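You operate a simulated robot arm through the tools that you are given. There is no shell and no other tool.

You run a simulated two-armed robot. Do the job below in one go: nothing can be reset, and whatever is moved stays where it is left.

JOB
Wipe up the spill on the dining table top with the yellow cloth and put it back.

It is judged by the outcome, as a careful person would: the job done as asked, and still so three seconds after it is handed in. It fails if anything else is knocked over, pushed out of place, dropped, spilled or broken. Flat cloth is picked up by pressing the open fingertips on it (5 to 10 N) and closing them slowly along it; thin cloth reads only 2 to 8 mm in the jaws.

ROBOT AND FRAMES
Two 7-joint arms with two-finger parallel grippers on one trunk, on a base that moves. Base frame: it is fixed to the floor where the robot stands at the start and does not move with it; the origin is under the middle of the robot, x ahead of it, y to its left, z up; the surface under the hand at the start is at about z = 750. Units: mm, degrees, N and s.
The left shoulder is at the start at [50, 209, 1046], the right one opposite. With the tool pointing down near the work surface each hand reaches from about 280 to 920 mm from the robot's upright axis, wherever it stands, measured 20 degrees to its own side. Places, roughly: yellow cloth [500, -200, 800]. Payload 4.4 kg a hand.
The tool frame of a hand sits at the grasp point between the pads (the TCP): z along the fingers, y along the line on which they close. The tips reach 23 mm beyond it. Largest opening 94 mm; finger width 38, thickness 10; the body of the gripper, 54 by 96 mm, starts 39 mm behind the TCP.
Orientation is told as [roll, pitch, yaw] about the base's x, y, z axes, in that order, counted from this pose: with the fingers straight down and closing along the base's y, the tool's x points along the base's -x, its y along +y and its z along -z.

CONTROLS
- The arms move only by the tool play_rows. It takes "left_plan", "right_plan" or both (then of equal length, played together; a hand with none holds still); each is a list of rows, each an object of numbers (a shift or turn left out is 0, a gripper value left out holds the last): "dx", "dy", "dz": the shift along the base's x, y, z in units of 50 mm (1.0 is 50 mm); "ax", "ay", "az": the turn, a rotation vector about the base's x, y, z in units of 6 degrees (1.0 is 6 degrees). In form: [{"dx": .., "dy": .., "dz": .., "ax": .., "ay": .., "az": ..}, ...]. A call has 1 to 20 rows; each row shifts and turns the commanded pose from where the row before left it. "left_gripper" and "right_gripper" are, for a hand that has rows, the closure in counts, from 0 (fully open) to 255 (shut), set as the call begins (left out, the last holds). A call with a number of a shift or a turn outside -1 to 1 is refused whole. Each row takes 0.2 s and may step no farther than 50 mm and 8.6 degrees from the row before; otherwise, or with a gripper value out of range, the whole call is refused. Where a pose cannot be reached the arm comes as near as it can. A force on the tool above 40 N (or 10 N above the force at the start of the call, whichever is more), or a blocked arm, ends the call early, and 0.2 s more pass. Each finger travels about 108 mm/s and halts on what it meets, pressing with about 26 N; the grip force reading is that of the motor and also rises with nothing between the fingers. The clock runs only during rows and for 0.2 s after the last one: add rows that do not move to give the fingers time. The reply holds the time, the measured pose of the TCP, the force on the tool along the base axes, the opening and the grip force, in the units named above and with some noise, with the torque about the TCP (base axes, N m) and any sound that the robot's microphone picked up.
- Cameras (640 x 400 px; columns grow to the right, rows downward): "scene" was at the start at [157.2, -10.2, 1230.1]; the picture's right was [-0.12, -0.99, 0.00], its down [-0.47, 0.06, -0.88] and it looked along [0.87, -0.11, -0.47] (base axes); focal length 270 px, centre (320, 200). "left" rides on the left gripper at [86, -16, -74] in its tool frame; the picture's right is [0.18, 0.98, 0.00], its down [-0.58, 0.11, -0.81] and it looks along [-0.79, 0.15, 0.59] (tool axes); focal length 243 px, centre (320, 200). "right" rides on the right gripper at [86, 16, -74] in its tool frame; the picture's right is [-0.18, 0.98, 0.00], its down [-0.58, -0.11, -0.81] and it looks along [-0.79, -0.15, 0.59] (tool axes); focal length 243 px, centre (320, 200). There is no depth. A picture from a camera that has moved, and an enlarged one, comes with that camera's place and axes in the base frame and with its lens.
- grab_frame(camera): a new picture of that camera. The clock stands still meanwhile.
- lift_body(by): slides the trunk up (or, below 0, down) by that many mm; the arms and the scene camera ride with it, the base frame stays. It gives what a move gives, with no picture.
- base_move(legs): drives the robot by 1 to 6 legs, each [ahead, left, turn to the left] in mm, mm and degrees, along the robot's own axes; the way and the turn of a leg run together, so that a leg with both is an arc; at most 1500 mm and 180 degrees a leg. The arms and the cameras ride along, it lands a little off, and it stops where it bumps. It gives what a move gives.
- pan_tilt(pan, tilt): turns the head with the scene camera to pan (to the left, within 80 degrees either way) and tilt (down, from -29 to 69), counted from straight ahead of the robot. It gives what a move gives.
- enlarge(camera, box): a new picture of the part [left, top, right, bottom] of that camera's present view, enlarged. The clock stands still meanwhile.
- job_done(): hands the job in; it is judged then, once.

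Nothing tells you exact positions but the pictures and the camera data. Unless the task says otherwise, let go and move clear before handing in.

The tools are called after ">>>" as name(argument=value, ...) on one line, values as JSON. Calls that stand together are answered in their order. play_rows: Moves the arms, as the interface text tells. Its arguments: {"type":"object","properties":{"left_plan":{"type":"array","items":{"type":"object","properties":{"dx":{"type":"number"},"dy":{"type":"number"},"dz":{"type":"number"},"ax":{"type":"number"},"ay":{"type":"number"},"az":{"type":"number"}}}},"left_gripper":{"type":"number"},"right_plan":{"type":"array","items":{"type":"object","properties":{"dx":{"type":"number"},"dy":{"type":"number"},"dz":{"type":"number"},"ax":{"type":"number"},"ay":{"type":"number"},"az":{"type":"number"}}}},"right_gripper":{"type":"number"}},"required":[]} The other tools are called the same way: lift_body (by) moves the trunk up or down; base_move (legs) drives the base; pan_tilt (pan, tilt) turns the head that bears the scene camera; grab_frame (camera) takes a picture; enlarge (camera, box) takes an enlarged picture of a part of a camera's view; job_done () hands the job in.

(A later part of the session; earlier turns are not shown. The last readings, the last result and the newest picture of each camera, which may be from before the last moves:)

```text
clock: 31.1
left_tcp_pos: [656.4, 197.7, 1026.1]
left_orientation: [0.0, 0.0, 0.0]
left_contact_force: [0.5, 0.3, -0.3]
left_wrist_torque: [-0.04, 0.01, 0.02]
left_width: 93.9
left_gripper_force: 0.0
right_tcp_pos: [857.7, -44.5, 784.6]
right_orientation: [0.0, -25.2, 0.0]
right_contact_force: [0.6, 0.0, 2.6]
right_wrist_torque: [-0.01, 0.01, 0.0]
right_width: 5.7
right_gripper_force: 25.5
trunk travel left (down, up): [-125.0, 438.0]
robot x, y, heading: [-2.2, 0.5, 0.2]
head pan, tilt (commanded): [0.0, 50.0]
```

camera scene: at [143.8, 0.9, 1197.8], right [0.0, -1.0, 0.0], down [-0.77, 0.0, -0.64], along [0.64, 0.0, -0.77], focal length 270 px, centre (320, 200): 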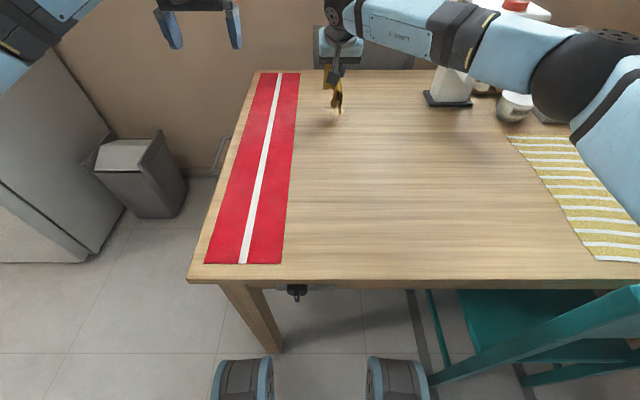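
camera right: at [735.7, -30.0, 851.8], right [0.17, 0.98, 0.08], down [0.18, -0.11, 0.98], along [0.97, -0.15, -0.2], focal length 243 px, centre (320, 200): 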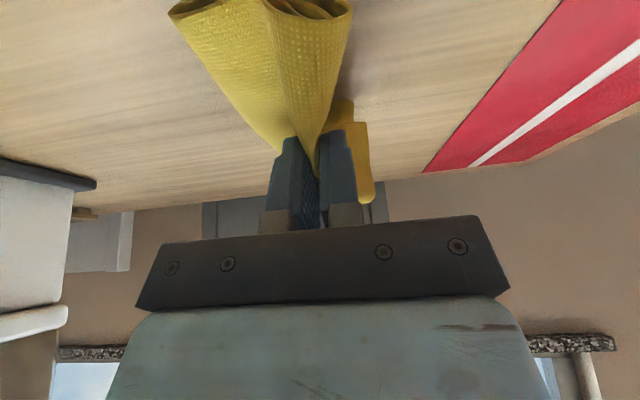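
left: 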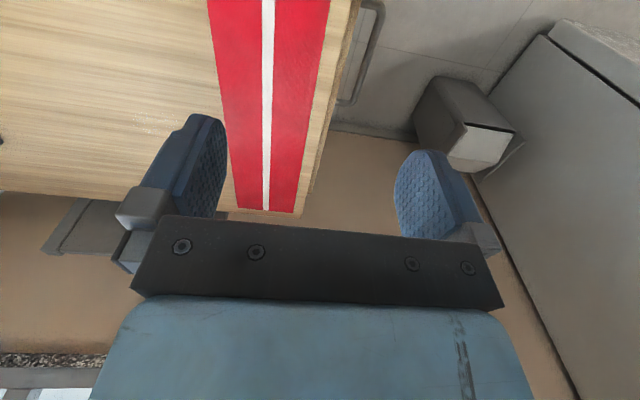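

Contact force is starting (2.6 N at TCP z ≈ 785). I press slightly more for 5–8 N and check the picture before stroking.

>>> play_rows(right_plan=[{"dz": -0.04}, {}])

>>> enlarge(camera="scene", box=[270, 40, 430, 140])

>>> grab_frame(camera="right")

```text
clock: 31.6
left_tcp_pos: [656.2, 197.3, 1026.3]
left_orientation: [0.1, -0.1, 0.1]
left_contact_force: [0.4, 0.2, 0.4]
left_wrist_torque: [-0.01, -0.01, 0.0]
left_width: 94.1
left_gripper_force: 0.0
right_tcp_pos: [857.1, -45.3, 783.2]
right_orientation: [-0.1, -25.2, 0.0]
right_contact_force: [0.5, 0.5, 8.1]
right_wrist_torque: [-0.03, 0.03, 0.02]
right_width: 5.4
right_gripper_force: 25.5
trunk travel left (down, up): [-125.0, 438.0]
robot x, y, heading: [-1.7, 2.1, 0.1]
head pan, tilt (commanded): [0.0, 50.0]
```

```text
4.00 times, centred on (350, 90) of scene
camera zoom: at [142.7, 0.8, 1198.1], right [0.0, -1.0, 0.0], down [-0.77, 0.0, -0.64], along [0.64, 0.0, -0.77], focal length 1078 px, centre (200, 640)
```

zoom: 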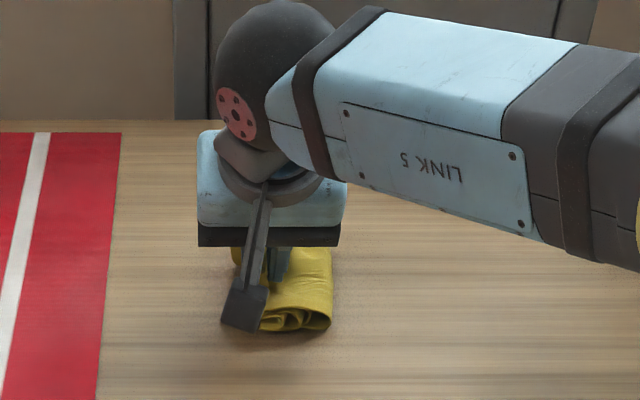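

```text
taken
camera right: at [747.1, -28.9, 814.6], right [0.17, 0.98, 0.08], down [0.18, -0.11, 0.98], along [0.97, -0.15, -0.2], focal length 243 px, centre (320, 200)
```

right: 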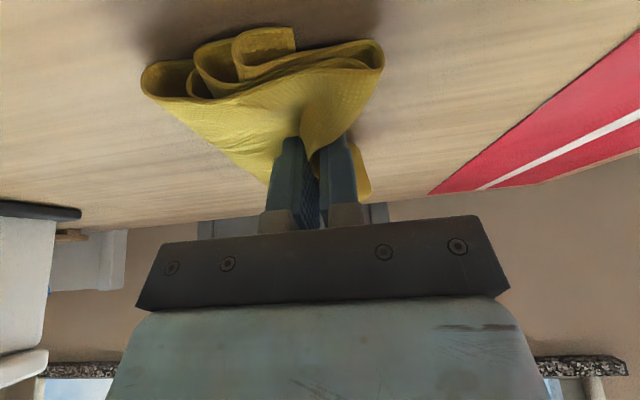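

The cloth is spread under and behind the fingertips, pressed at 8 N on the near edge of the spill. I now stroke forward across the spill along its middle line.

>>> play_rows(right_plan=[{"dx": 0.2, "ay": -0.1}, {"dx": 0.2, "ay": -0.1}, {"dx": 0.2, "ay": -0.1}, {"dx": 0.2, "ay": -0.1}, {"dx": 0.2, "ay": -0.1}, {}])

>>> grab_frame(camera="right")

>>> enlarge(camera="scene", box=[270, 40, 430, 140])

```text
clock: 33.0
left_tcp_pos: [655.5, 197.9, 1025.2]
left_orientation: [0.0, -0.1, 0.0]
left_contact_force: [0.5, -1.1, -0.1]
left_wrist_torque: [0.0, 0.05, 0.03]
left_width: 94.0
left_gripper_force: 0.0
right_tcp_pos: [903.1, -49.3, 783.2]
right_orientation: [0.0, -28.4, 0.0]
right_contact_force: [-2.6, 0.5, 6.5]
right_wrist_torque: [0.03, 0.09, 0.0]
right_width: 5.4
right_gripper_force: 26.0
right hand out of reach, approached as far as the arm can: row 5
trunk travel left (down, up): [-125.0, 438.0]
robot x, y, heading: [4.2, 2.2, -0.1]
head pan, tilt (commanded): [0.0, 50.0]
```

```text
taken
camera right: at [791.2, -31.6, 809.1], right [0.16, 0.98, 0.09], down [0.13, -0.11, 0.99], along [0.98, -0.15, -0.15], focal length 243 px, centre (320, 200)
```

right: 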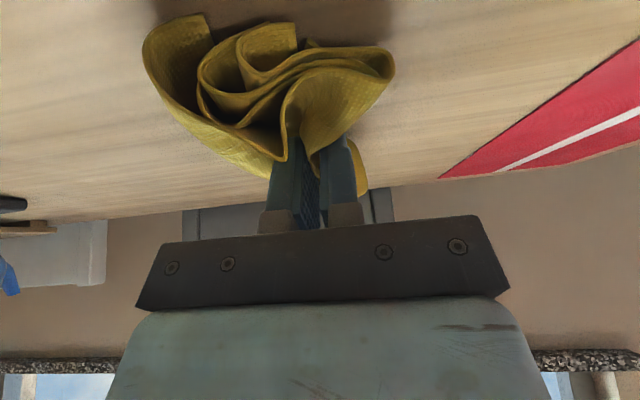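

```text
4.00 times, centred on (350, 90) of scene
camera zoom: at [142.7, 0.8, 1198.0], right [0.0, -1.0, 0.0], down [-0.77, 0.0, -0.64], along [0.64, 0.0, -0.77], focal length 1078 px, centre (200, 640)
```

zoom: 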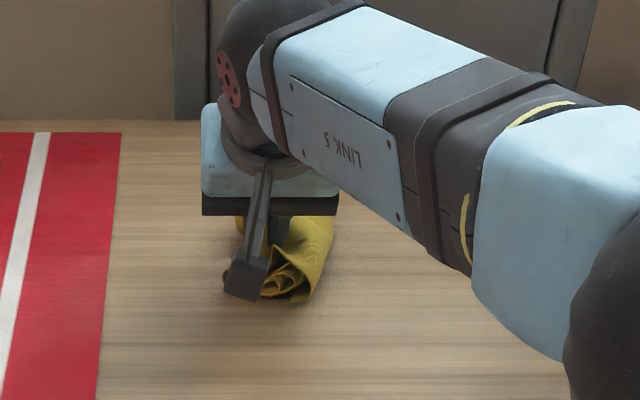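

The forward stroke worked with 6.5 N, the arm limit coming at x ≈ 903. I stroke back over the same line and watch the force as the cloth gathers.

>>> play_rows(right_plan=[{"dx": -0.2}, {"dx": -0.2}, {"dx": -0.2}, {"dx": -0.2}, {"dx": -0.2}, {}])

>>> grab_frame(camera="right")

>>> enlarge(camera="scene", box=[270, 40, 430, 140])

```text
clock: 34.5
left_tcp_pos: [655.8, 198.1, 1025.5]
left_orientation: [-0.1, 0.1, -0.1]
left_contact_force: [-1.1, -0.3, 0.0]
left_wrist_torque: [0.01, 0.0, 0.01]
left_width: 93.7
left_gripper_force: 0.1
right_tcp_pos: [852.6, -47.9, 783.6]
right_orientation: [0.0, -28.2, 0.0]
right_contact_force: [2.6, -1.0, 7.0]
right_wrist_torque: [-0.06, -0.04, 0.0]
right_width: 5.5
right_gripper_force: 25.7
trunk travel left (down, up): [-125.0, 438.0]
robot x, y, heading: [2.1, -2.2, -0.3]
head pan, tilt (commanded): [0.0, 50.0]
```

```text
taken
camera right: at [741.5, -31.0, 809.0], right [0.16, 0.98, 0.09], down [0.13, -0.11, 0.99], along [0.98, -0.15, -0.15], focal length 243 px, centre (320, 200)
```

right: 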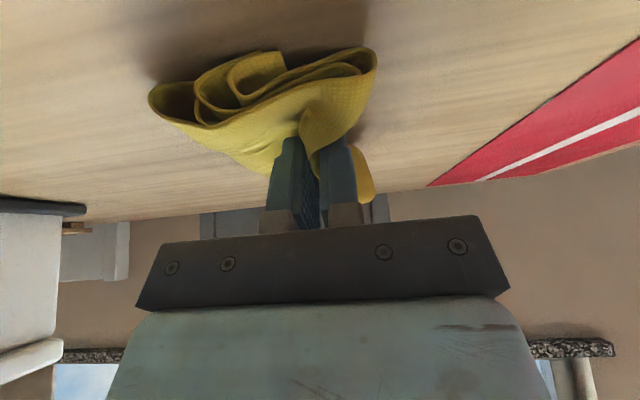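

```text
4.00 times, centred on (350, 90) of scene
camera zoom: at [143.0, 0.7, 1197.9], right [0.0, -1.0, 0.0], down [-0.77, 0.0, -0.64], along [0.64, 0.0, -0.77], focal length 1078 px, centre (200, 640)
```

zoom: 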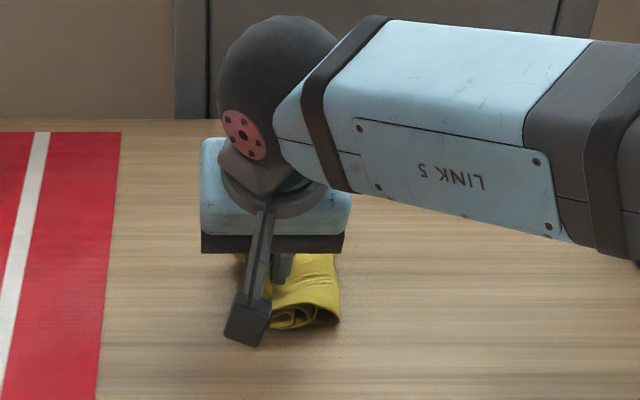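

The backward stroke went smoothly at 7 N. I continue with a zigzag over the right-hand half of the spill (y −68 and −88).

>>> play_rows(right_plan=[{"dy": -0.4}, {"dx": 0.25}, {"dx": 0.25}, {"dx": 0.25}, {"dx": 0.25}, {"dy": -0.2}, {"dx": -0.25}, {"dx": -0.25}, {"dx": -0.25}, {"dx": -0.25}, {"dy": -0.2}, {"dx": 0.25}, {"dx": 0.25}, {"dx": 0.25}, {"dx": 0.25}, {"dx": -0.25}, {"dx": -0.25}, {"dx": -0.25}, {"dx": -0.25}, {}])

>>> enlarge(camera="scene", box=[270, 40, 430, 140])

>>> grab_frame(camera="right")

```text
clock: 38.6
left_tcp_pos: [654.9, 198.8, 1027.7]
left_orientation: [-0.1, -0.2, 0.1]
left_contact_force: [0.1, 0.7, 0.3]
left_wrist_torque: [-0.01, 0.0, 0.01]
left_width: 94.0
left_gripper_force: 0.0
right_tcp_pos: [852.1, -87.8, 782.7]
right_orientation: [0.0, -28.4, 0.0]
right_contact_force: [7.0, 1.1, 17.8]
right_wrist_torque: [-0.08, -0.11, 0.1]
right_width: 5.3
right_gripper_force: 26.4
trunk travel left (down, up): [-125.0, 438.0]
robot x, y, heading: [-0.4, -2.7, -0.1]
head pan, tilt (commanded): [0.0, 50.0]
```

```text
4.00 times, centred on (350, 90) of scene
camera zoom: at [142.0, 1.0, 1198.2], right [0.0, -1.0, 0.0], down [-0.76, 0.0, -0.64], along [0.64, 0.0, -0.76], focal length 1078 px, centre (200, 640)
```

zoom: 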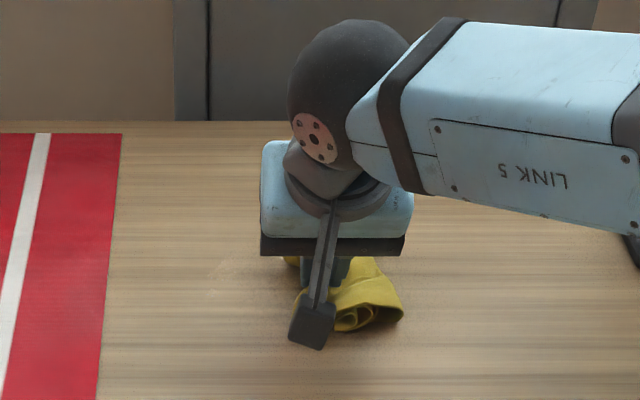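

```text
taken
camera right: at [740.5, -70.8, 808.1], right [0.16, 0.98, 0.09], down [0.13, -0.11, 0.99], along [0.98, -0.15, -0.14], focal length 243 px, centre (320, 200)
```

right: 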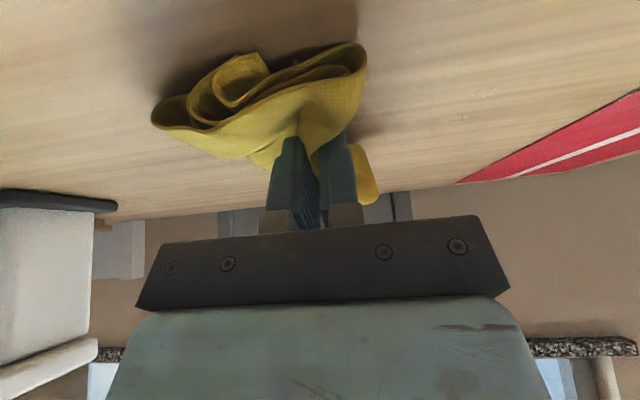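

Force rose to about 18 N, so I will ease up slightly. First I check what is left of the spill in the enlarged view.

>>> enlarge(camera="scene", box=[300, 85, 380, 135])

>>> enlarge(camera="right", box=[380, 50, 540, 150])

```text
8.00 times, centred on (340, 110) of scene
camera zoom: at [142.0, 1.0, 1198.2], right [0.0, -1.0, 0.0], down [-0.76, 0.0, -0.64], along [0.64, 0.0, -0.76], focal length 2157 px, centre (160, 920)
```

zoom: 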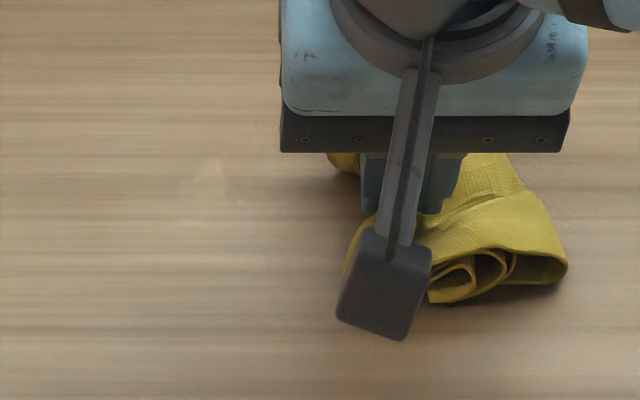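

```text
4.00 times, centred on (460, 100) of right
camera zoom: at [740.5, -70.8, 808.1], right [0.16, 0.98, 0.09], down [0.13, -0.11, 0.99], along [0.98, -0.15, -0.14], focal length 970 px, centre (-240, 600)
```

zoom: 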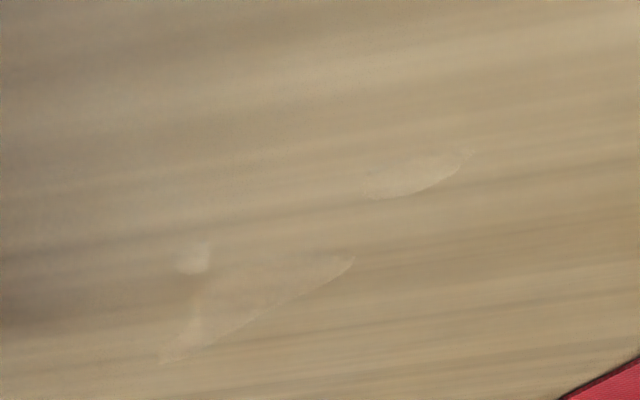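

The wiped part is visibly clean; remaining patches lie at about x 854–911, y −28…0, plus perhaps the far rim. I now zigzag over the left half, easing pressure a bit and tilting more to reach further out.

>>> play_rows(right_plan=[{"dz": 0.02, "dy": 0.5}, {"dy": 0.5}, {"dx": 0.25, "ay": -0.25}, {"dx": 0.25, "ay": -0.25}, {"dx": 0.25, "ay": -0.25}, {"dx": 0.25, "ay": -0.25}, {"dx": 0.15}, {"dy": 0.2}, {"dx": -0.27}, {"dx": -0.27}, {"dx": -0.27}, {"dx": -0.27}, {"dx": -0.27}, {"dy": 0.3}, {}])

>>> enlarge(camera="right", box=[340, 30, 540, 155])

>>> enlarge(camera="scene", box=[290, 75, 390, 137])

>>> grab_frame(camera="right")

```text
clock: 41.9
left_tcp_pos: [656.0, 197.8, 1025.7]
left_orientation: [0.1, 0.1, 0.1]
left_contact_force: [0.3, 0.0, 0.7]
left_wrist_torque: [-0.01, -0.01, 0.02]
left_width: 94.0
left_gripper_force: 0.1
right_tcp_pos: [843.2, -10.2, 781.7]
right_orientation: [0.0, -34.4, 0.0]
right_contact_force: [-0.3, -0.6, 6.6]
right_wrist_torque: [-0.02, 0.03, 0.01]
right_width: 5.7
right_gripper_force: 25.9
trunk travel left (down, up): [-125.0, 438.0]
robot x, y, heading: [0.7, 2.0, -0.1]
head pan, tilt (commanded): [0.0, 50.0]
```

```text
3.20 times, centred on (440, 92) of right
camera zoom: at [730.1, 6.3, 795.9], right [0.15, 0.98, 0.1], down [0.03, -0.11, 0.99], along [0.99, -0.15, -0.04], focal length 776 px, centre (-64, 544)
```

zoom: 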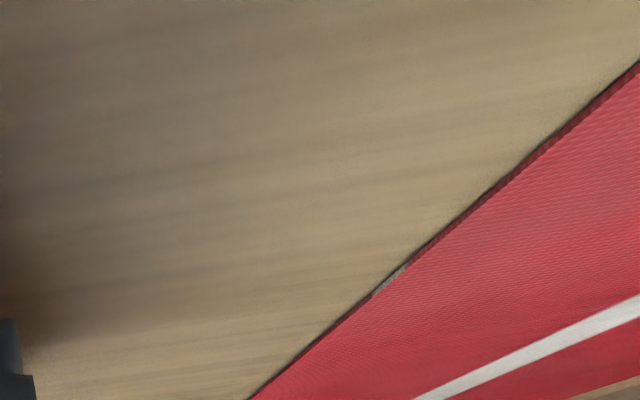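

```text
6.40 times, centred on (340, 106) of scene
camera zoom: at [143.0, 0.6, 1198.0], right [0.0, -1.0, 0.0], down [-0.77, 0.0, -0.64], along [0.64, 0.0, -0.77], focal length 1726 px, centre (192, 802)
```

zoom: 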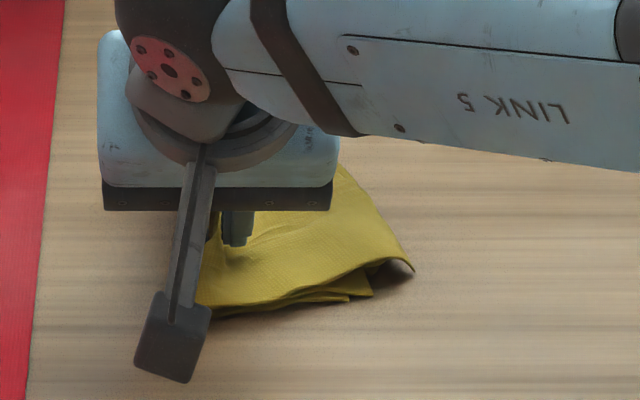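

```text
taken
camera right: at [730.1, 6.3, 795.9], right [0.15, 0.98, 0.1], down [0.03, -0.11, 0.99], along [0.99, -0.15, -0.04], focal length 243 px, centre (320, 200)
```

right: 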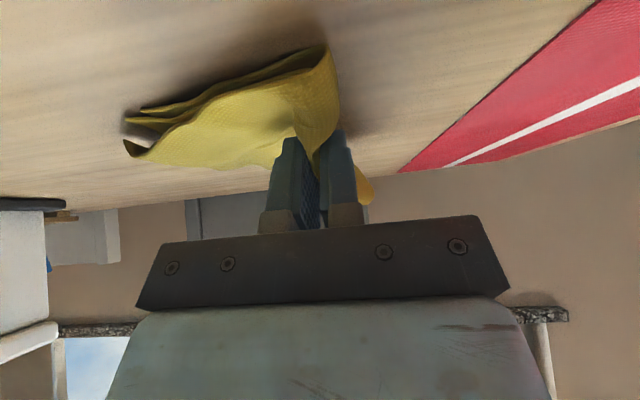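

The cloth is now lying flat to the right of the fingers and pressed at 6.6 N. I continue along y ≈ −10 and +3 to finish the left edge.

>>> play_rows(right_plan=[{"dx": 0.25}, {"dx": 0.25}, {"dx": 0.25}, {"dx": 0.25}, {"dx": 0.2}, {"dy": 0.25}, {"dx": -0.27}, {"dx": -0.27}, {"dx": -0.27}, {"dx": -0.27}, {"dx": -0.2}, {"dx": 0.25}, {"dx": 0.25}, {"dx": 0.25}, {"dx": 0.25}, {"dx": 0.1}, {}])

>>> grab_frame(camera="right")

>>> enlarge(camera="scene", box=[290, 75, 390, 137])

```text
clock: 45.5
left_tcp_pos: [655.8, 198.3, 1026.5]
left_orientation: [0.0, -0.2, 0.0]
left_contact_force: [-0.3, -0.5, 1.0]
left_wrist_torque: [0.0, 0.0, 0.0]
left_width: 93.9
left_gripper_force: 0.0
right_tcp_pos: [886.2, -3.1, 782.5]
right_orientation: [0.0, -34.4, -0.1]
right_contact_force: [-4.9, 2.0, 16.7]
right_wrist_torque: [-0.01, 0.18, -0.01]
right_width: 5.5
right_gripper_force: 25.9
right hand out of reach, approached as far as the arm can: row 6
trunk travel left (down, up): [-125.0, 438.0]
robot x, y, heading: [-0.5, 0.6, -0.0]
head pan, tilt (commanded): [0.0, 50.0]
```

```text
taken
camera right: at [772.6, 14.3, 795.2], right [0.15, 0.98, 0.1], down [0.02, -0.11, 0.99], along [0.99, -0.15, -0.04], focal length 243 px, centre (320, 200)
```

right: 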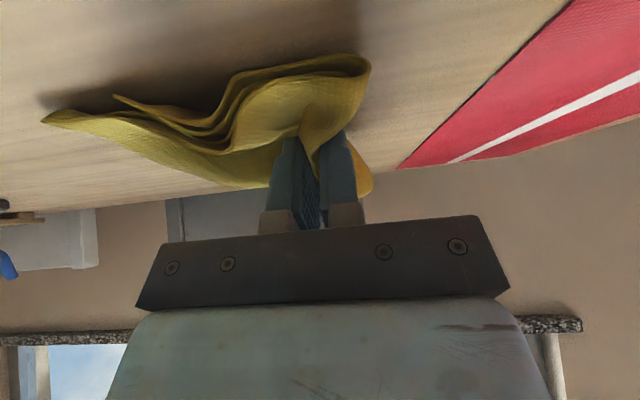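

```text
6.40 times, centred on (340, 106) of scene
camera zoom: at [141.2, 0.8, 1198.2], right [0.0, -1.0, 0.0], down [-0.76, 0.0, -0.64], along [0.64, 0.0, -0.76], focal length 1726 px, centre (192, 802)
```

zoom: 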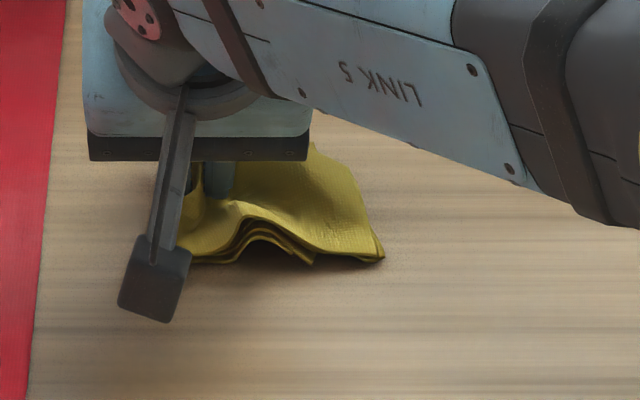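

The left part looks clean. Now I sweep sideways along the far rim of the spill (x ≈ 900–910) to catch the far edge.

>>> play_rows(right_plan=[{"dx": 0.15, "dy": -0.3}, {"dx": 0.15, "dy": -0.3}, {"dx": 0.1, "dy": -0.3}, {"dx": 0.05, "dy": -0.3}, {"dy": -0.3}, {"dx": 0.1}, {"dy": 0.3}, {"dy": 0.3}, {"dy": 0.3}, {}])

>>> grab_frame(camera="right")

>>> enlarge(camera="scene", box=[290, 75, 390, 137])

```text
clock: 47.6
left_tcp_pos: [654.3, 198.0, 1028.1]
left_orientation: [0.0, -0.2, 0.0]
left_contact_force: [0.2, -0.7, 0.6]
left_wrist_torque: [0.01, -0.01, -0.05]
left_width: 94.1
left_gripper_force: 0.0
right_tcp_pos: [908.2, -36.7, 781.3]
right_orientation: [0.0, -34.6, 0.0]
right_contact_force: [3.9, -6.0, 27.0]
right_wrist_torque: [-0.33, -0.04, 0.05]
right_width: 5.8
right_gripper_force: 26.0
right hand out of reach, approached as far as the arm can: row 9
trunk travel left (down, up): [-125.0, 438.0]
robot x, y, heading: [-2.1, -2.2, -0.1]
head pan, tilt (commanded): [0.0, 50.0]
```

```text
taken
camera right: at [795.3, -19.6, 794.6], right [0.15, 0.98, 0.1], down [0.02, -0.11, 0.99], along [0.99, -0.15, -0.04], focal length 243 px, centre (320, 200)
```

right: 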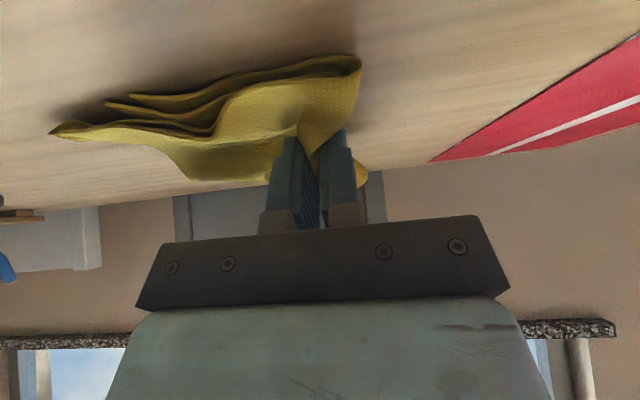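

```text
6.40 times, centred on (340, 106) of scene
camera zoom: at [140.2, 0.1, 1198.6], right [0.0, -1.0, 0.0], down [-0.76, 0.0, -0.65], along [0.65, 0.0, -0.76], focal length 1726 px, centre (192, 802)
```

zoom: 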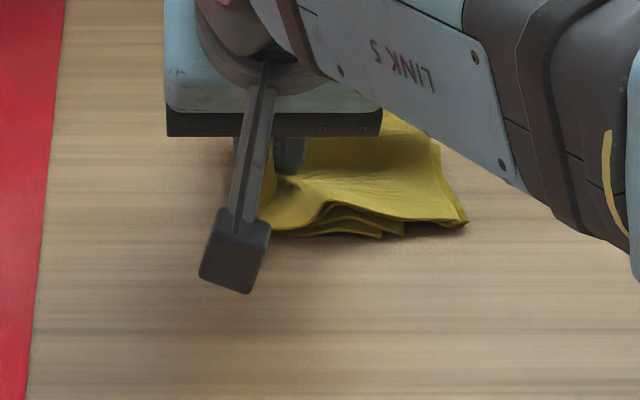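

Force reached 27 N there, so I stop, lift the cloth off and back away to inspect the table.

>>> play_rows(right_plan=[{"dz": 0.1}, {"dz": 0.3, "dx": -0.1}, {"dz": 0.5, "dx": -0.3}, {"dz": 0.6, "dx": -0.5}, {"dz": 0.6, "dx": -0.6}, {"dx": -0.6, "ay": 0.5}, {"dx": -0.6, "ay": 0.7}, {}, {}])

>>> grab_frame(camera="right")

>>> enlarge(camera="scene", box=[290, 75, 390, 137])

```text
clock: 49.6
left_tcp_pos: [656.1, 198.0, 1025.3]
left_orientation: [0.0, -0.1, -0.1]
left_contact_force: [0.2, 0.4, -0.3]
left_wrist_torque: [-0.03, -0.02, -0.03]
left_width: 94.0
left_gripper_force: 0.1
right_tcp_pos: [772.6, -38.0, 880.1]
right_orientation: [0.0, -27.0, 0.0]
right_contact_force: [-0.3, -0.7, 0.5]
right_wrist_torque: [0.01, 0.0, 0.0]
right_width: 5.3
right_gripper_force: 25.6
trunk travel left (down, up): [-125.0, 438.0]
robot x, y, heading: [-2.1, -4.3, -0.1]
head pan, tilt (commanded): [0.0, 50.0]
```

```text
taken
camera right: at [661.6, -21.8, 907.4], right [0.16, 0.98, 0.08], down [0.15, -0.11, 0.98], along [0.97, -0.15, -0.17], focal length 243 px, centre (320, 200)
```

right: 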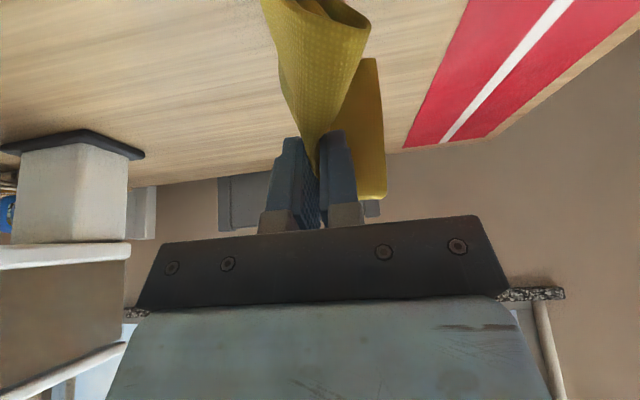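

```text
6.40 times, centred on (340, 106) of scene
camera zoom: at [143.6, 0.7, 1197.8], right [0.0, -1.0, 0.0], down [-0.77, 0.0, -0.64], along [0.64, 0.0, -0.77], focal length 1726 px, centre (192, 802)
```

zoom: 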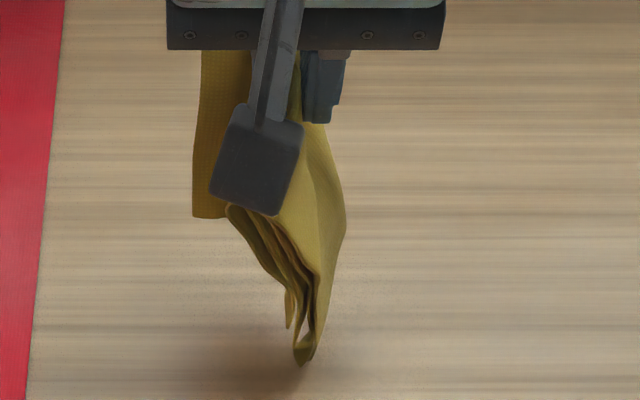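

The cloth blocks the view of the spot; I move the hand aside to the right to see the table clearly.

>>> play_rows(right_plan=[{"dy": -0.6, "dx": -0.6}, {"dy": -0.6, "dx": -0.6}, {"dy": -0.6, "dx": -0.6}, {"dy": -0.4, "dx": -0.6}, {}, {}])

>>> grab_frame(camera="scene")

>>> enlarge(camera="scene", box=[290, 75, 390, 137])

>>> enlarge(camera="scene", box=[310, 95, 362, 127])

>>> grab_frame(camera="right")

```text
clock: 51.0
left_tcp_pos: [657.1, 197.4, 1025.6]
left_orientation: [0.0, 0.0, -0.1]
left_contact_force: [-0.8, -0.4, -0.3]
left_wrist_torque: [-0.04, 0.02, -0.01]
left_width: 94.2
left_gripper_force: 0.1
right_tcp_pos: [654.5, -142.3, 883.2]
right_orientation: [0.0, -27.0, -0.1]
right_contact_force: [-0.6, 0.4, -0.4]
right_wrist_torque: [0.02, 0.02, 0.02]
right_width: 5.3
right_gripper_force: 26.0
trunk travel left (down, up): [-125.0, 438.0]
robot x, y, heading: [-0.9, 1.2, -0.1]
head pan, tilt (commanded): [0.0, 50.0]
```

```text
taken
camera scene: at [143.6, 0.5, 1197.8], right [0.0, -1.0, 0.0], down [-0.77, 0.0, -0.64], along [0.64, 0.0, -0.77], focal length 270 px, centre (320, 200)
```

scene: 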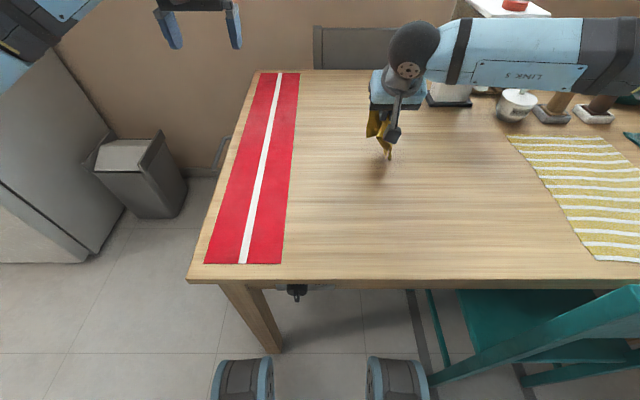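

```text
6.40 times, centred on (340, 106) of scene
camera zoom: at [143.6, 0.5, 1197.8], right [0.0, -1.0, 0.0], down [-0.77, 0.0, -0.64], along [0.64, 0.0, -0.77], focal length 1726 px, centre (192, 802)
```

zoom: 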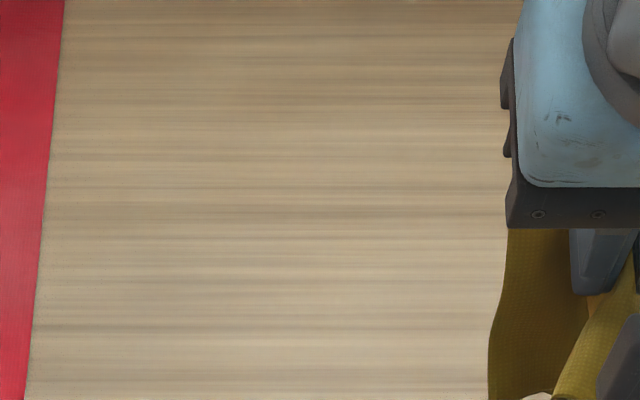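

```text
12.31 times, centred on (336, 111) of scene
camera zoom: at [143.6, 0.5, 1197.8], right [0.0, -1.0, 0.0], down [-0.77, 0.0, -0.64], along [0.64, 0.0, -0.77], focal length 3318 px, centre (123, 1295)
```

zoom: 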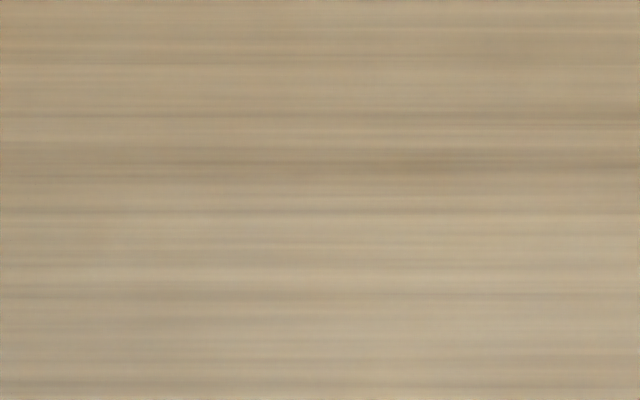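

```text
taken
camera right: at [543.3, -125.8, 911.0], right [0.16, 0.98, 0.08], down [0.15, -0.11, 0.98], along [0.97, -0.15, -0.17], focal length 243 px, centre (320, 200)
```

right: 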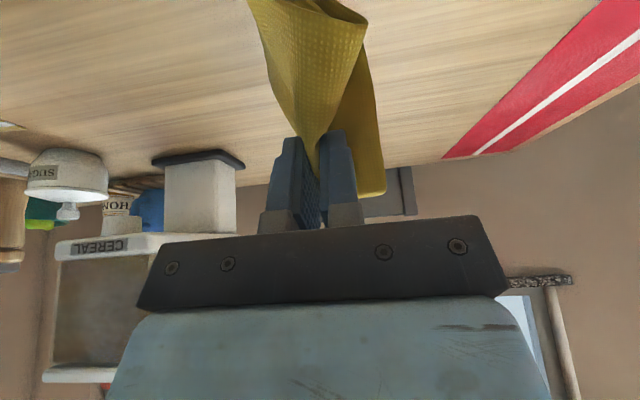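

The scene view shows clean wood where the spill was. I double-check from the left wrist camera's angle and at other parts of the table for any other spill.

>>> grab_frame(camera="left")

>>> enlarge(camera="left", box=[60, 60, 240, 172])

>>> enlarge(camera="scene", box=[280, 140, 540, 290])

```text
taken
camera left: at [570.0, 180.9, 1100.4], right [-0.18, 0.98, 0.0], down [0.58, 0.11, 0.81], along [0.79, 0.15, -0.59], focal length 243 px, centre (320, 200)
```

left: 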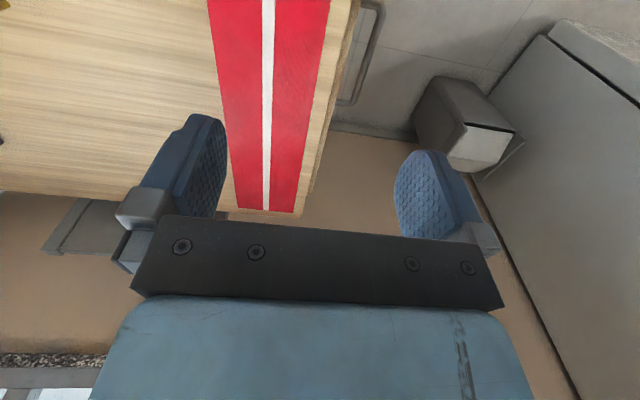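

```text
3.56 times, centred on (150, 116) of left
camera zoom: at [570.0, 180.9, 1100.4], right [-0.18, 0.98, 0.0], down [0.58, 0.11, 0.81], along [0.79, 0.15, -0.59], focal length 863 px, centre (924, 499)
```

zoom: 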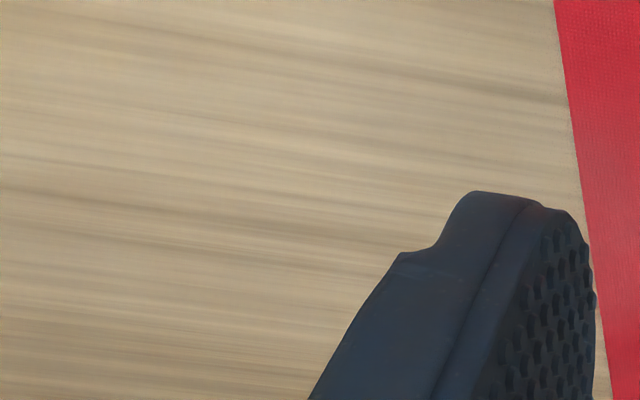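

```text
2.46 times, centred on (410, 215) of scene
camera zoom: at [143.6, 0.5, 1197.8], right [0.0, -1.0, 0.0], down [-0.77, 0.0, -0.64], along [0.64, 0.0, -0.77], focal length 664 px, centre (98, 163)
```

zoom: 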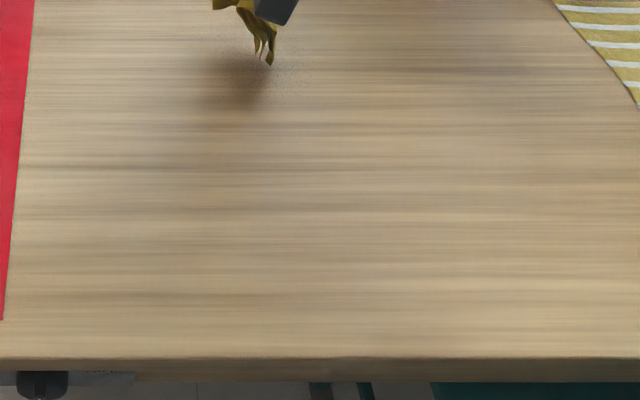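

Everything seems clean from these angles. For a proper close look I bring the right hand upright and to the side of the spot, so its camera sees the wiped area past the hanging cloth.

>>> play_rows(right_plan=[{"dx": 0.55, "dz": 0.23, "ay": 0.9}, {"dx": 0.55, "dz": 0.23, "ay": 0.9}, {"dx": 0.55, "dz": 0.23, "ay": 0.9}, {"dx": 0.55, "dz": 0.23, "ay": 0.9}, {"dx": 0.5, "dz": 0.23, "ay": 0.9}, {}, {}])

>>> grab_frame(camera="right")

>>> enlarge(camera="right", box=[340, 40, 500, 140])

```text
clock: 52.6
left_tcp_pos: [657.8, 198.4, 1024.8]
left_orientation: [0.0, -0.1, 0.0]
left_contact_force: [-0.3, 0.4, 0.1]
left_wrist_torque: [-0.01, 0.01, 0.02]
left_width: 94.0
left_gripper_force: 0.0
right_tcp_pos: [785.7, -147.1, 940.7]
right_orientation: [0.0, 0.0, 0.0]
right_contact_force: [-0.6, -0.4, -0.7]
right_wrist_torque: [0.0, -0.01, 0.03]
right_width: 5.3
right_gripper_force: 26.6
trunk travel left (down, up): [-125.0, 438.0]
robot x, y, heading: [2.5, 2.1, 0.2]
head pan, tilt (commanded): [0.0, 50.0]
```

```text
taken
camera right: at [699.5, -129.9, 1015.8], right [0.18, 0.98, 0.0], down [0.58, -0.11, 0.81], along [0.79, -0.15, -0.59], focal length 243 px, centre (320, 200)
```

right: 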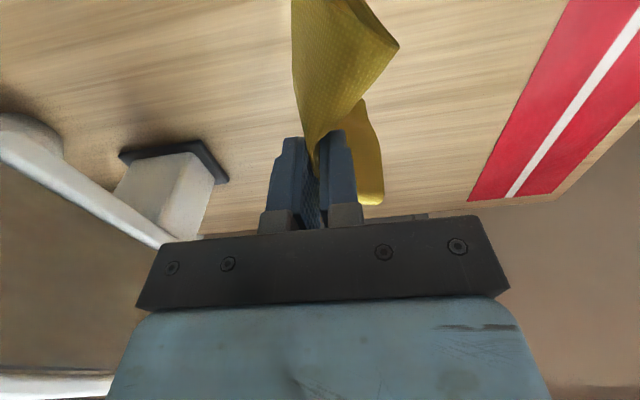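

```text
4.00 times, centred on (420, 90) of right
camera zoom: at [699.5, -129.9, 1015.8], right [0.18, 0.98, 0.0], down [0.58, -0.11, 0.81], along [0.79, -0.15, -0.59], focal length 970 px, centre (-80, 640)
```

zoom: 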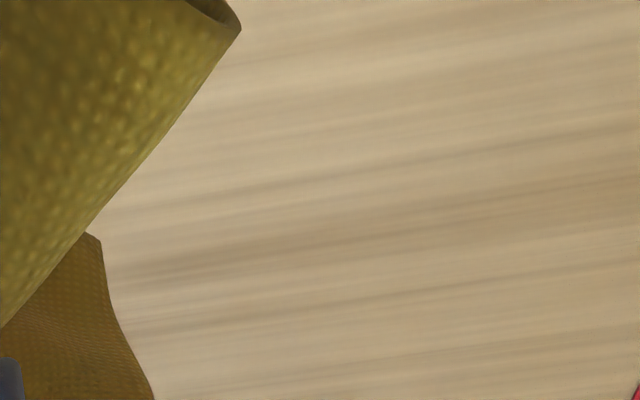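

The whole spill area (expected around zoom (173–460, 200–290)) is clean wood. Now I bring the cloth back above its original place at [547, −148].

>>> play_rows(right_plan=[{"dx": -0.8, "dz": -0.1}, {"dx": -0.8, "dz": -0.1}, {"dx": -0.8, "dz": -0.1}, {"dx": -0.8, "dz": -0.1}, {"dx": -0.8, "dz": -0.2}, {"dx": -0.77, "dz": -0.3}, {}, {}, {}])

>>> grab_frame(camera="right")

>>> enlarge(camera="scene", box=[280, 80, 500, 218])

```text
clock: 54.6
left_tcp_pos: [657.1, 199.0, 1025.6]
left_orientation: [0.0, 0.1, 0.1]
left_contact_force: [-0.1, 0.6, -0.6]
left_wrist_torque: [0.0, -0.04, 0.04]
left_width: 93.8
left_gripper_force: 0.1
right_tcp_pos: [549.3, -148.3, 893.6]
right_orientation: [0.0, 0.0, 0.0]
right_contact_force: [-0.7, -0.2, -0.8]
right_wrist_torque: [0.0, 0.01, 0.03]
right_width: 5.4
right_gripper_force: 25.3
trunk travel left (down, up): [-125.0, 438.0]
robot x, y, heading: [-0.5, 0.7, 0.3]
head pan, tilt (commanded): [0.0, 50.0]
```

```text
taken
camera right: at [462.1, -132.1, 968.8], right [0.18, 0.98, 0.0], down [0.58, -0.11, 0.81], along [0.79, -0.15, -0.59], focal length 243 px, centre (320, 200)
```

right: 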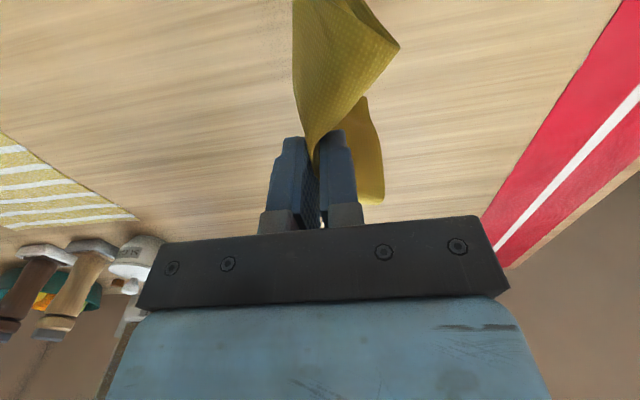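

```text
2.90 times, centred on (390, 149) of scene
camera zoom: at [143.7, 0.7, 1197.8], right [0.0, -1.0, 0.0], down [-0.77, 0.0, -0.64], along [0.64, 0.0, -0.77], focal length 782 px, centre (117, 348)
```

zoom: 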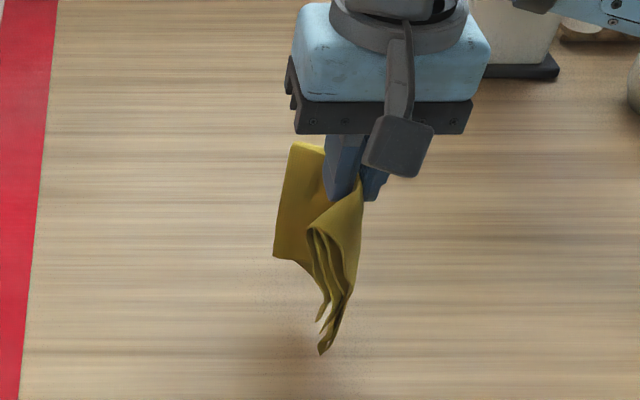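

The cloth hangs right above its old spot. I lower it slowly and watch how it lands.

>>> play_rows(right_plan=[{"dz": -0.3}, {"dz": -0.3}, {"dz": -0.2}, {"dz": -0.2}, {"dz": -0.2}, {"dz": -0.1}, {}])

>>> enlarge(camera="scene", box=[310, 110, 490, 222])

>>> grab_frame(camera="right")

```text
clock: 56.2
left_tcp_pos: [657.5, 198.6, 1024.8]
left_orientation: [0.0, 0.0, 0.0]
left_contact_force: [0.9, 0.3, 0.2]
left_wrist_torque: [0.0, 0.02, -0.02]
left_width: 93.8
left_gripper_force: 0.1
right_tcp_pos: [548.3, -148.3, 828.2]
right_orientation: [0.0, 0.1, 0.0]
right_contact_force: [-0.1, -0.5, -0.4]
right_wrist_torque: [0.03, 0.02, 0.03]
right_width: 5.5
right_gripper_force: 25.8
trunk travel left (down, up): [-125.0, 438.0]
robot x, y, heading: [-0.7, 1.5, 0.1]
head pan, tilt (commanded): [0.0, 50.0]
```

```text
3.56 times, centred on (400, 166) of scene
camera zoom: at [143.7, 0.7, 1197.8], right [0.0, -1.0, 0.0], down [-0.77, 0.0, -0.64], along [0.64, 0.0, -0.77], focal length 959 px, centre (36, 321)
```

zoom: 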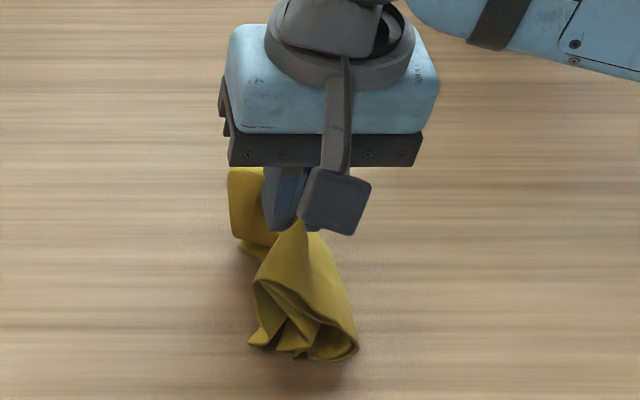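

```text
taken
camera right: at [462.2, -130.3, 903.4], right [0.18, 0.98, 0.0], down [0.58, -0.11, 0.81], along [0.79, -0.15, -0.59], focal length 243 px, centre (320, 200)
```

right: 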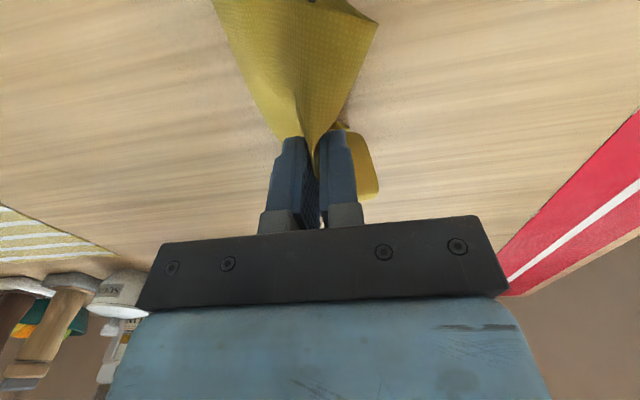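

The cloth is opening as it lands. I continue lowering straight down in small steps.

>>> play_rows(right_plan=[{"dz": -0.15}, {"dz": -0.15}, {"dz": -0.15}, {"dz": -0.1}, {"dz": -0.1}, {"dz": -0.1}, {}])

>>> enlarge(camera="scene", box=[310, 110, 490, 222])

>>> grab_frame(camera="right")

```text
clock: 57.9
left_tcp_pos: [656.9, 197.6, 1025.3]
left_orientation: [0.0, 0.0, 0.1]
left_contact_force: [0.3, 1.0, -0.7]
left_wrist_torque: [0.01, 0.0, 0.01]
left_width: 93.8
left_gripper_force: 0.0
right_tcp_pos: [550.0, -147.3, 791.2]
right_orientation: [-0.1, 0.0, -0.1]
right_contact_force: [0.5, 0.1, 1.4]
right_wrist_torque: [0.03, -0.03, 0.02]
right_width: 5.5
right_gripper_force: 25.6
trunk travel left (down, up): [-125.0, 438.0]
robot x, y, heading: [0.4, 0.1, 0.1]
head pan, tilt (commanded): [0.0, 50.0]
```

```text
3.56 times, centred on (400, 166) of scene
camera zoom: at [143.6, 0.7, 1197.8], right [0.0, -1.0, 0.0], down [-0.77, 0.0, -0.64], along [0.64, 0.0, -0.77], focal length 959 px, centre (36, 321)
```

zoom: 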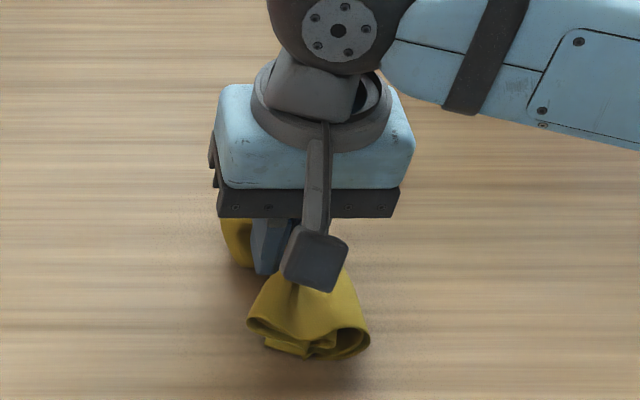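

```text
taken
camera right: at [463.1, -130.1, 866.0], right [0.18, 0.98, 0.0], down [0.58, -0.11, 0.81], along [0.79, -0.15, -0.59], focal length 243 px, centre (320, 200)
```

right: 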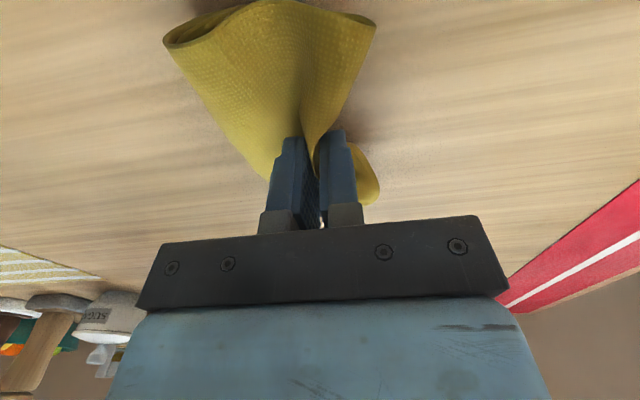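

The cloth is gathered around the fingertips at its old place. I go down the last millimetres until light contact.

>>> play_rows(right_plan=[{"dz": -0.08}, {"dz": -0.08}, {}])

>>> play_rows(right_plan=[{"dz": -0.05}, {}])

>>> grab_frame(camera="right")

>>> enlarge(camera="scene", box=[310, 110, 490, 222])

```text
clock: 58.6
left_tcp_pos: [657.2, 197.1, 1025.3]
left_orientation: [0.1, 0.0, 0.0]
left_contact_force: [-0.9, 0.0, 0.0]
left_wrist_torque: [-0.01, 0.03, -0.01]
left_width: 94.0
left_gripper_force: 0.1
right_tcp_pos: [551.0, -147.0, 784.2]
right_orientation: [0.1, 0.1, 0.0]
right_contact_force: [-0.5, 1.3, 2.5]
right_wrist_torque: [-0.01, -0.02, 0.0]
right_width: 5.2
right_gripper_force: 26.4
trunk travel left (down, up): [-125.0, 438.0]
robot x, y, heading: [0.8, -5.3, 0.1]
head pan, tilt (commanded): [0.0, 50.0]
```

```text
clock: 59.2
left_tcp_pos: [656.8, 197.6, 1025.9]
left_orientation: [0.0, 0.0, -0.1]
left_contact_force: [-0.1, -0.2, 0.1]
left_wrist_torque: [-0.03, -0.01, -0.03]
left_width: 93.9
left_gripper_force: 0.2
right_tcp_pos: [549.8, -147.3, 782.1]
right_orientation: [-0.1, -0.1, 0.0]
right_contact_force: [0.9, 1.3, 7.8]
right_wrist_torque: [-0.02, -0.15, 0.0]
right_width: 5.5
right_gripper_force: 26.3
trunk travel left (down, up): [-125.0, 438.0]
robot x, y, heading: [0.5, -1.2, -0.2]
head pan, tilt (commanded): [0.0, 50.0]
```

```text
taken
camera right: at [463.1, -130.1, 857.0], right [0.18, 0.98, 0.0], down [0.58, -0.11, 0.81], along [0.79, -0.15, -0.59], focal length 243 px, centre (320, 200)
```

right: 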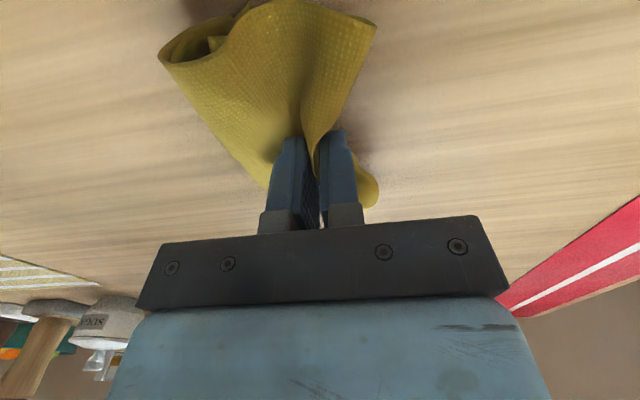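

```text
3.56 times, centred on (400, 166) of scene
camera zoom: at [143.1, 1.0, 1198.0], right [0.0, -1.0, 0.0], down [-0.77, 0.0, -0.64], along [0.64, 0.0, -0.77], focal length 959 px, centre (36, 321)
```

zoom: 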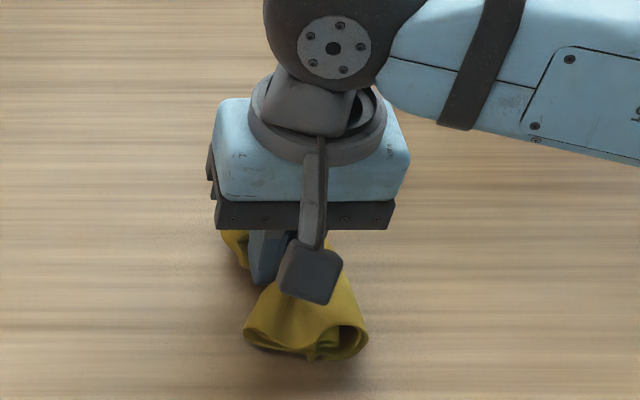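

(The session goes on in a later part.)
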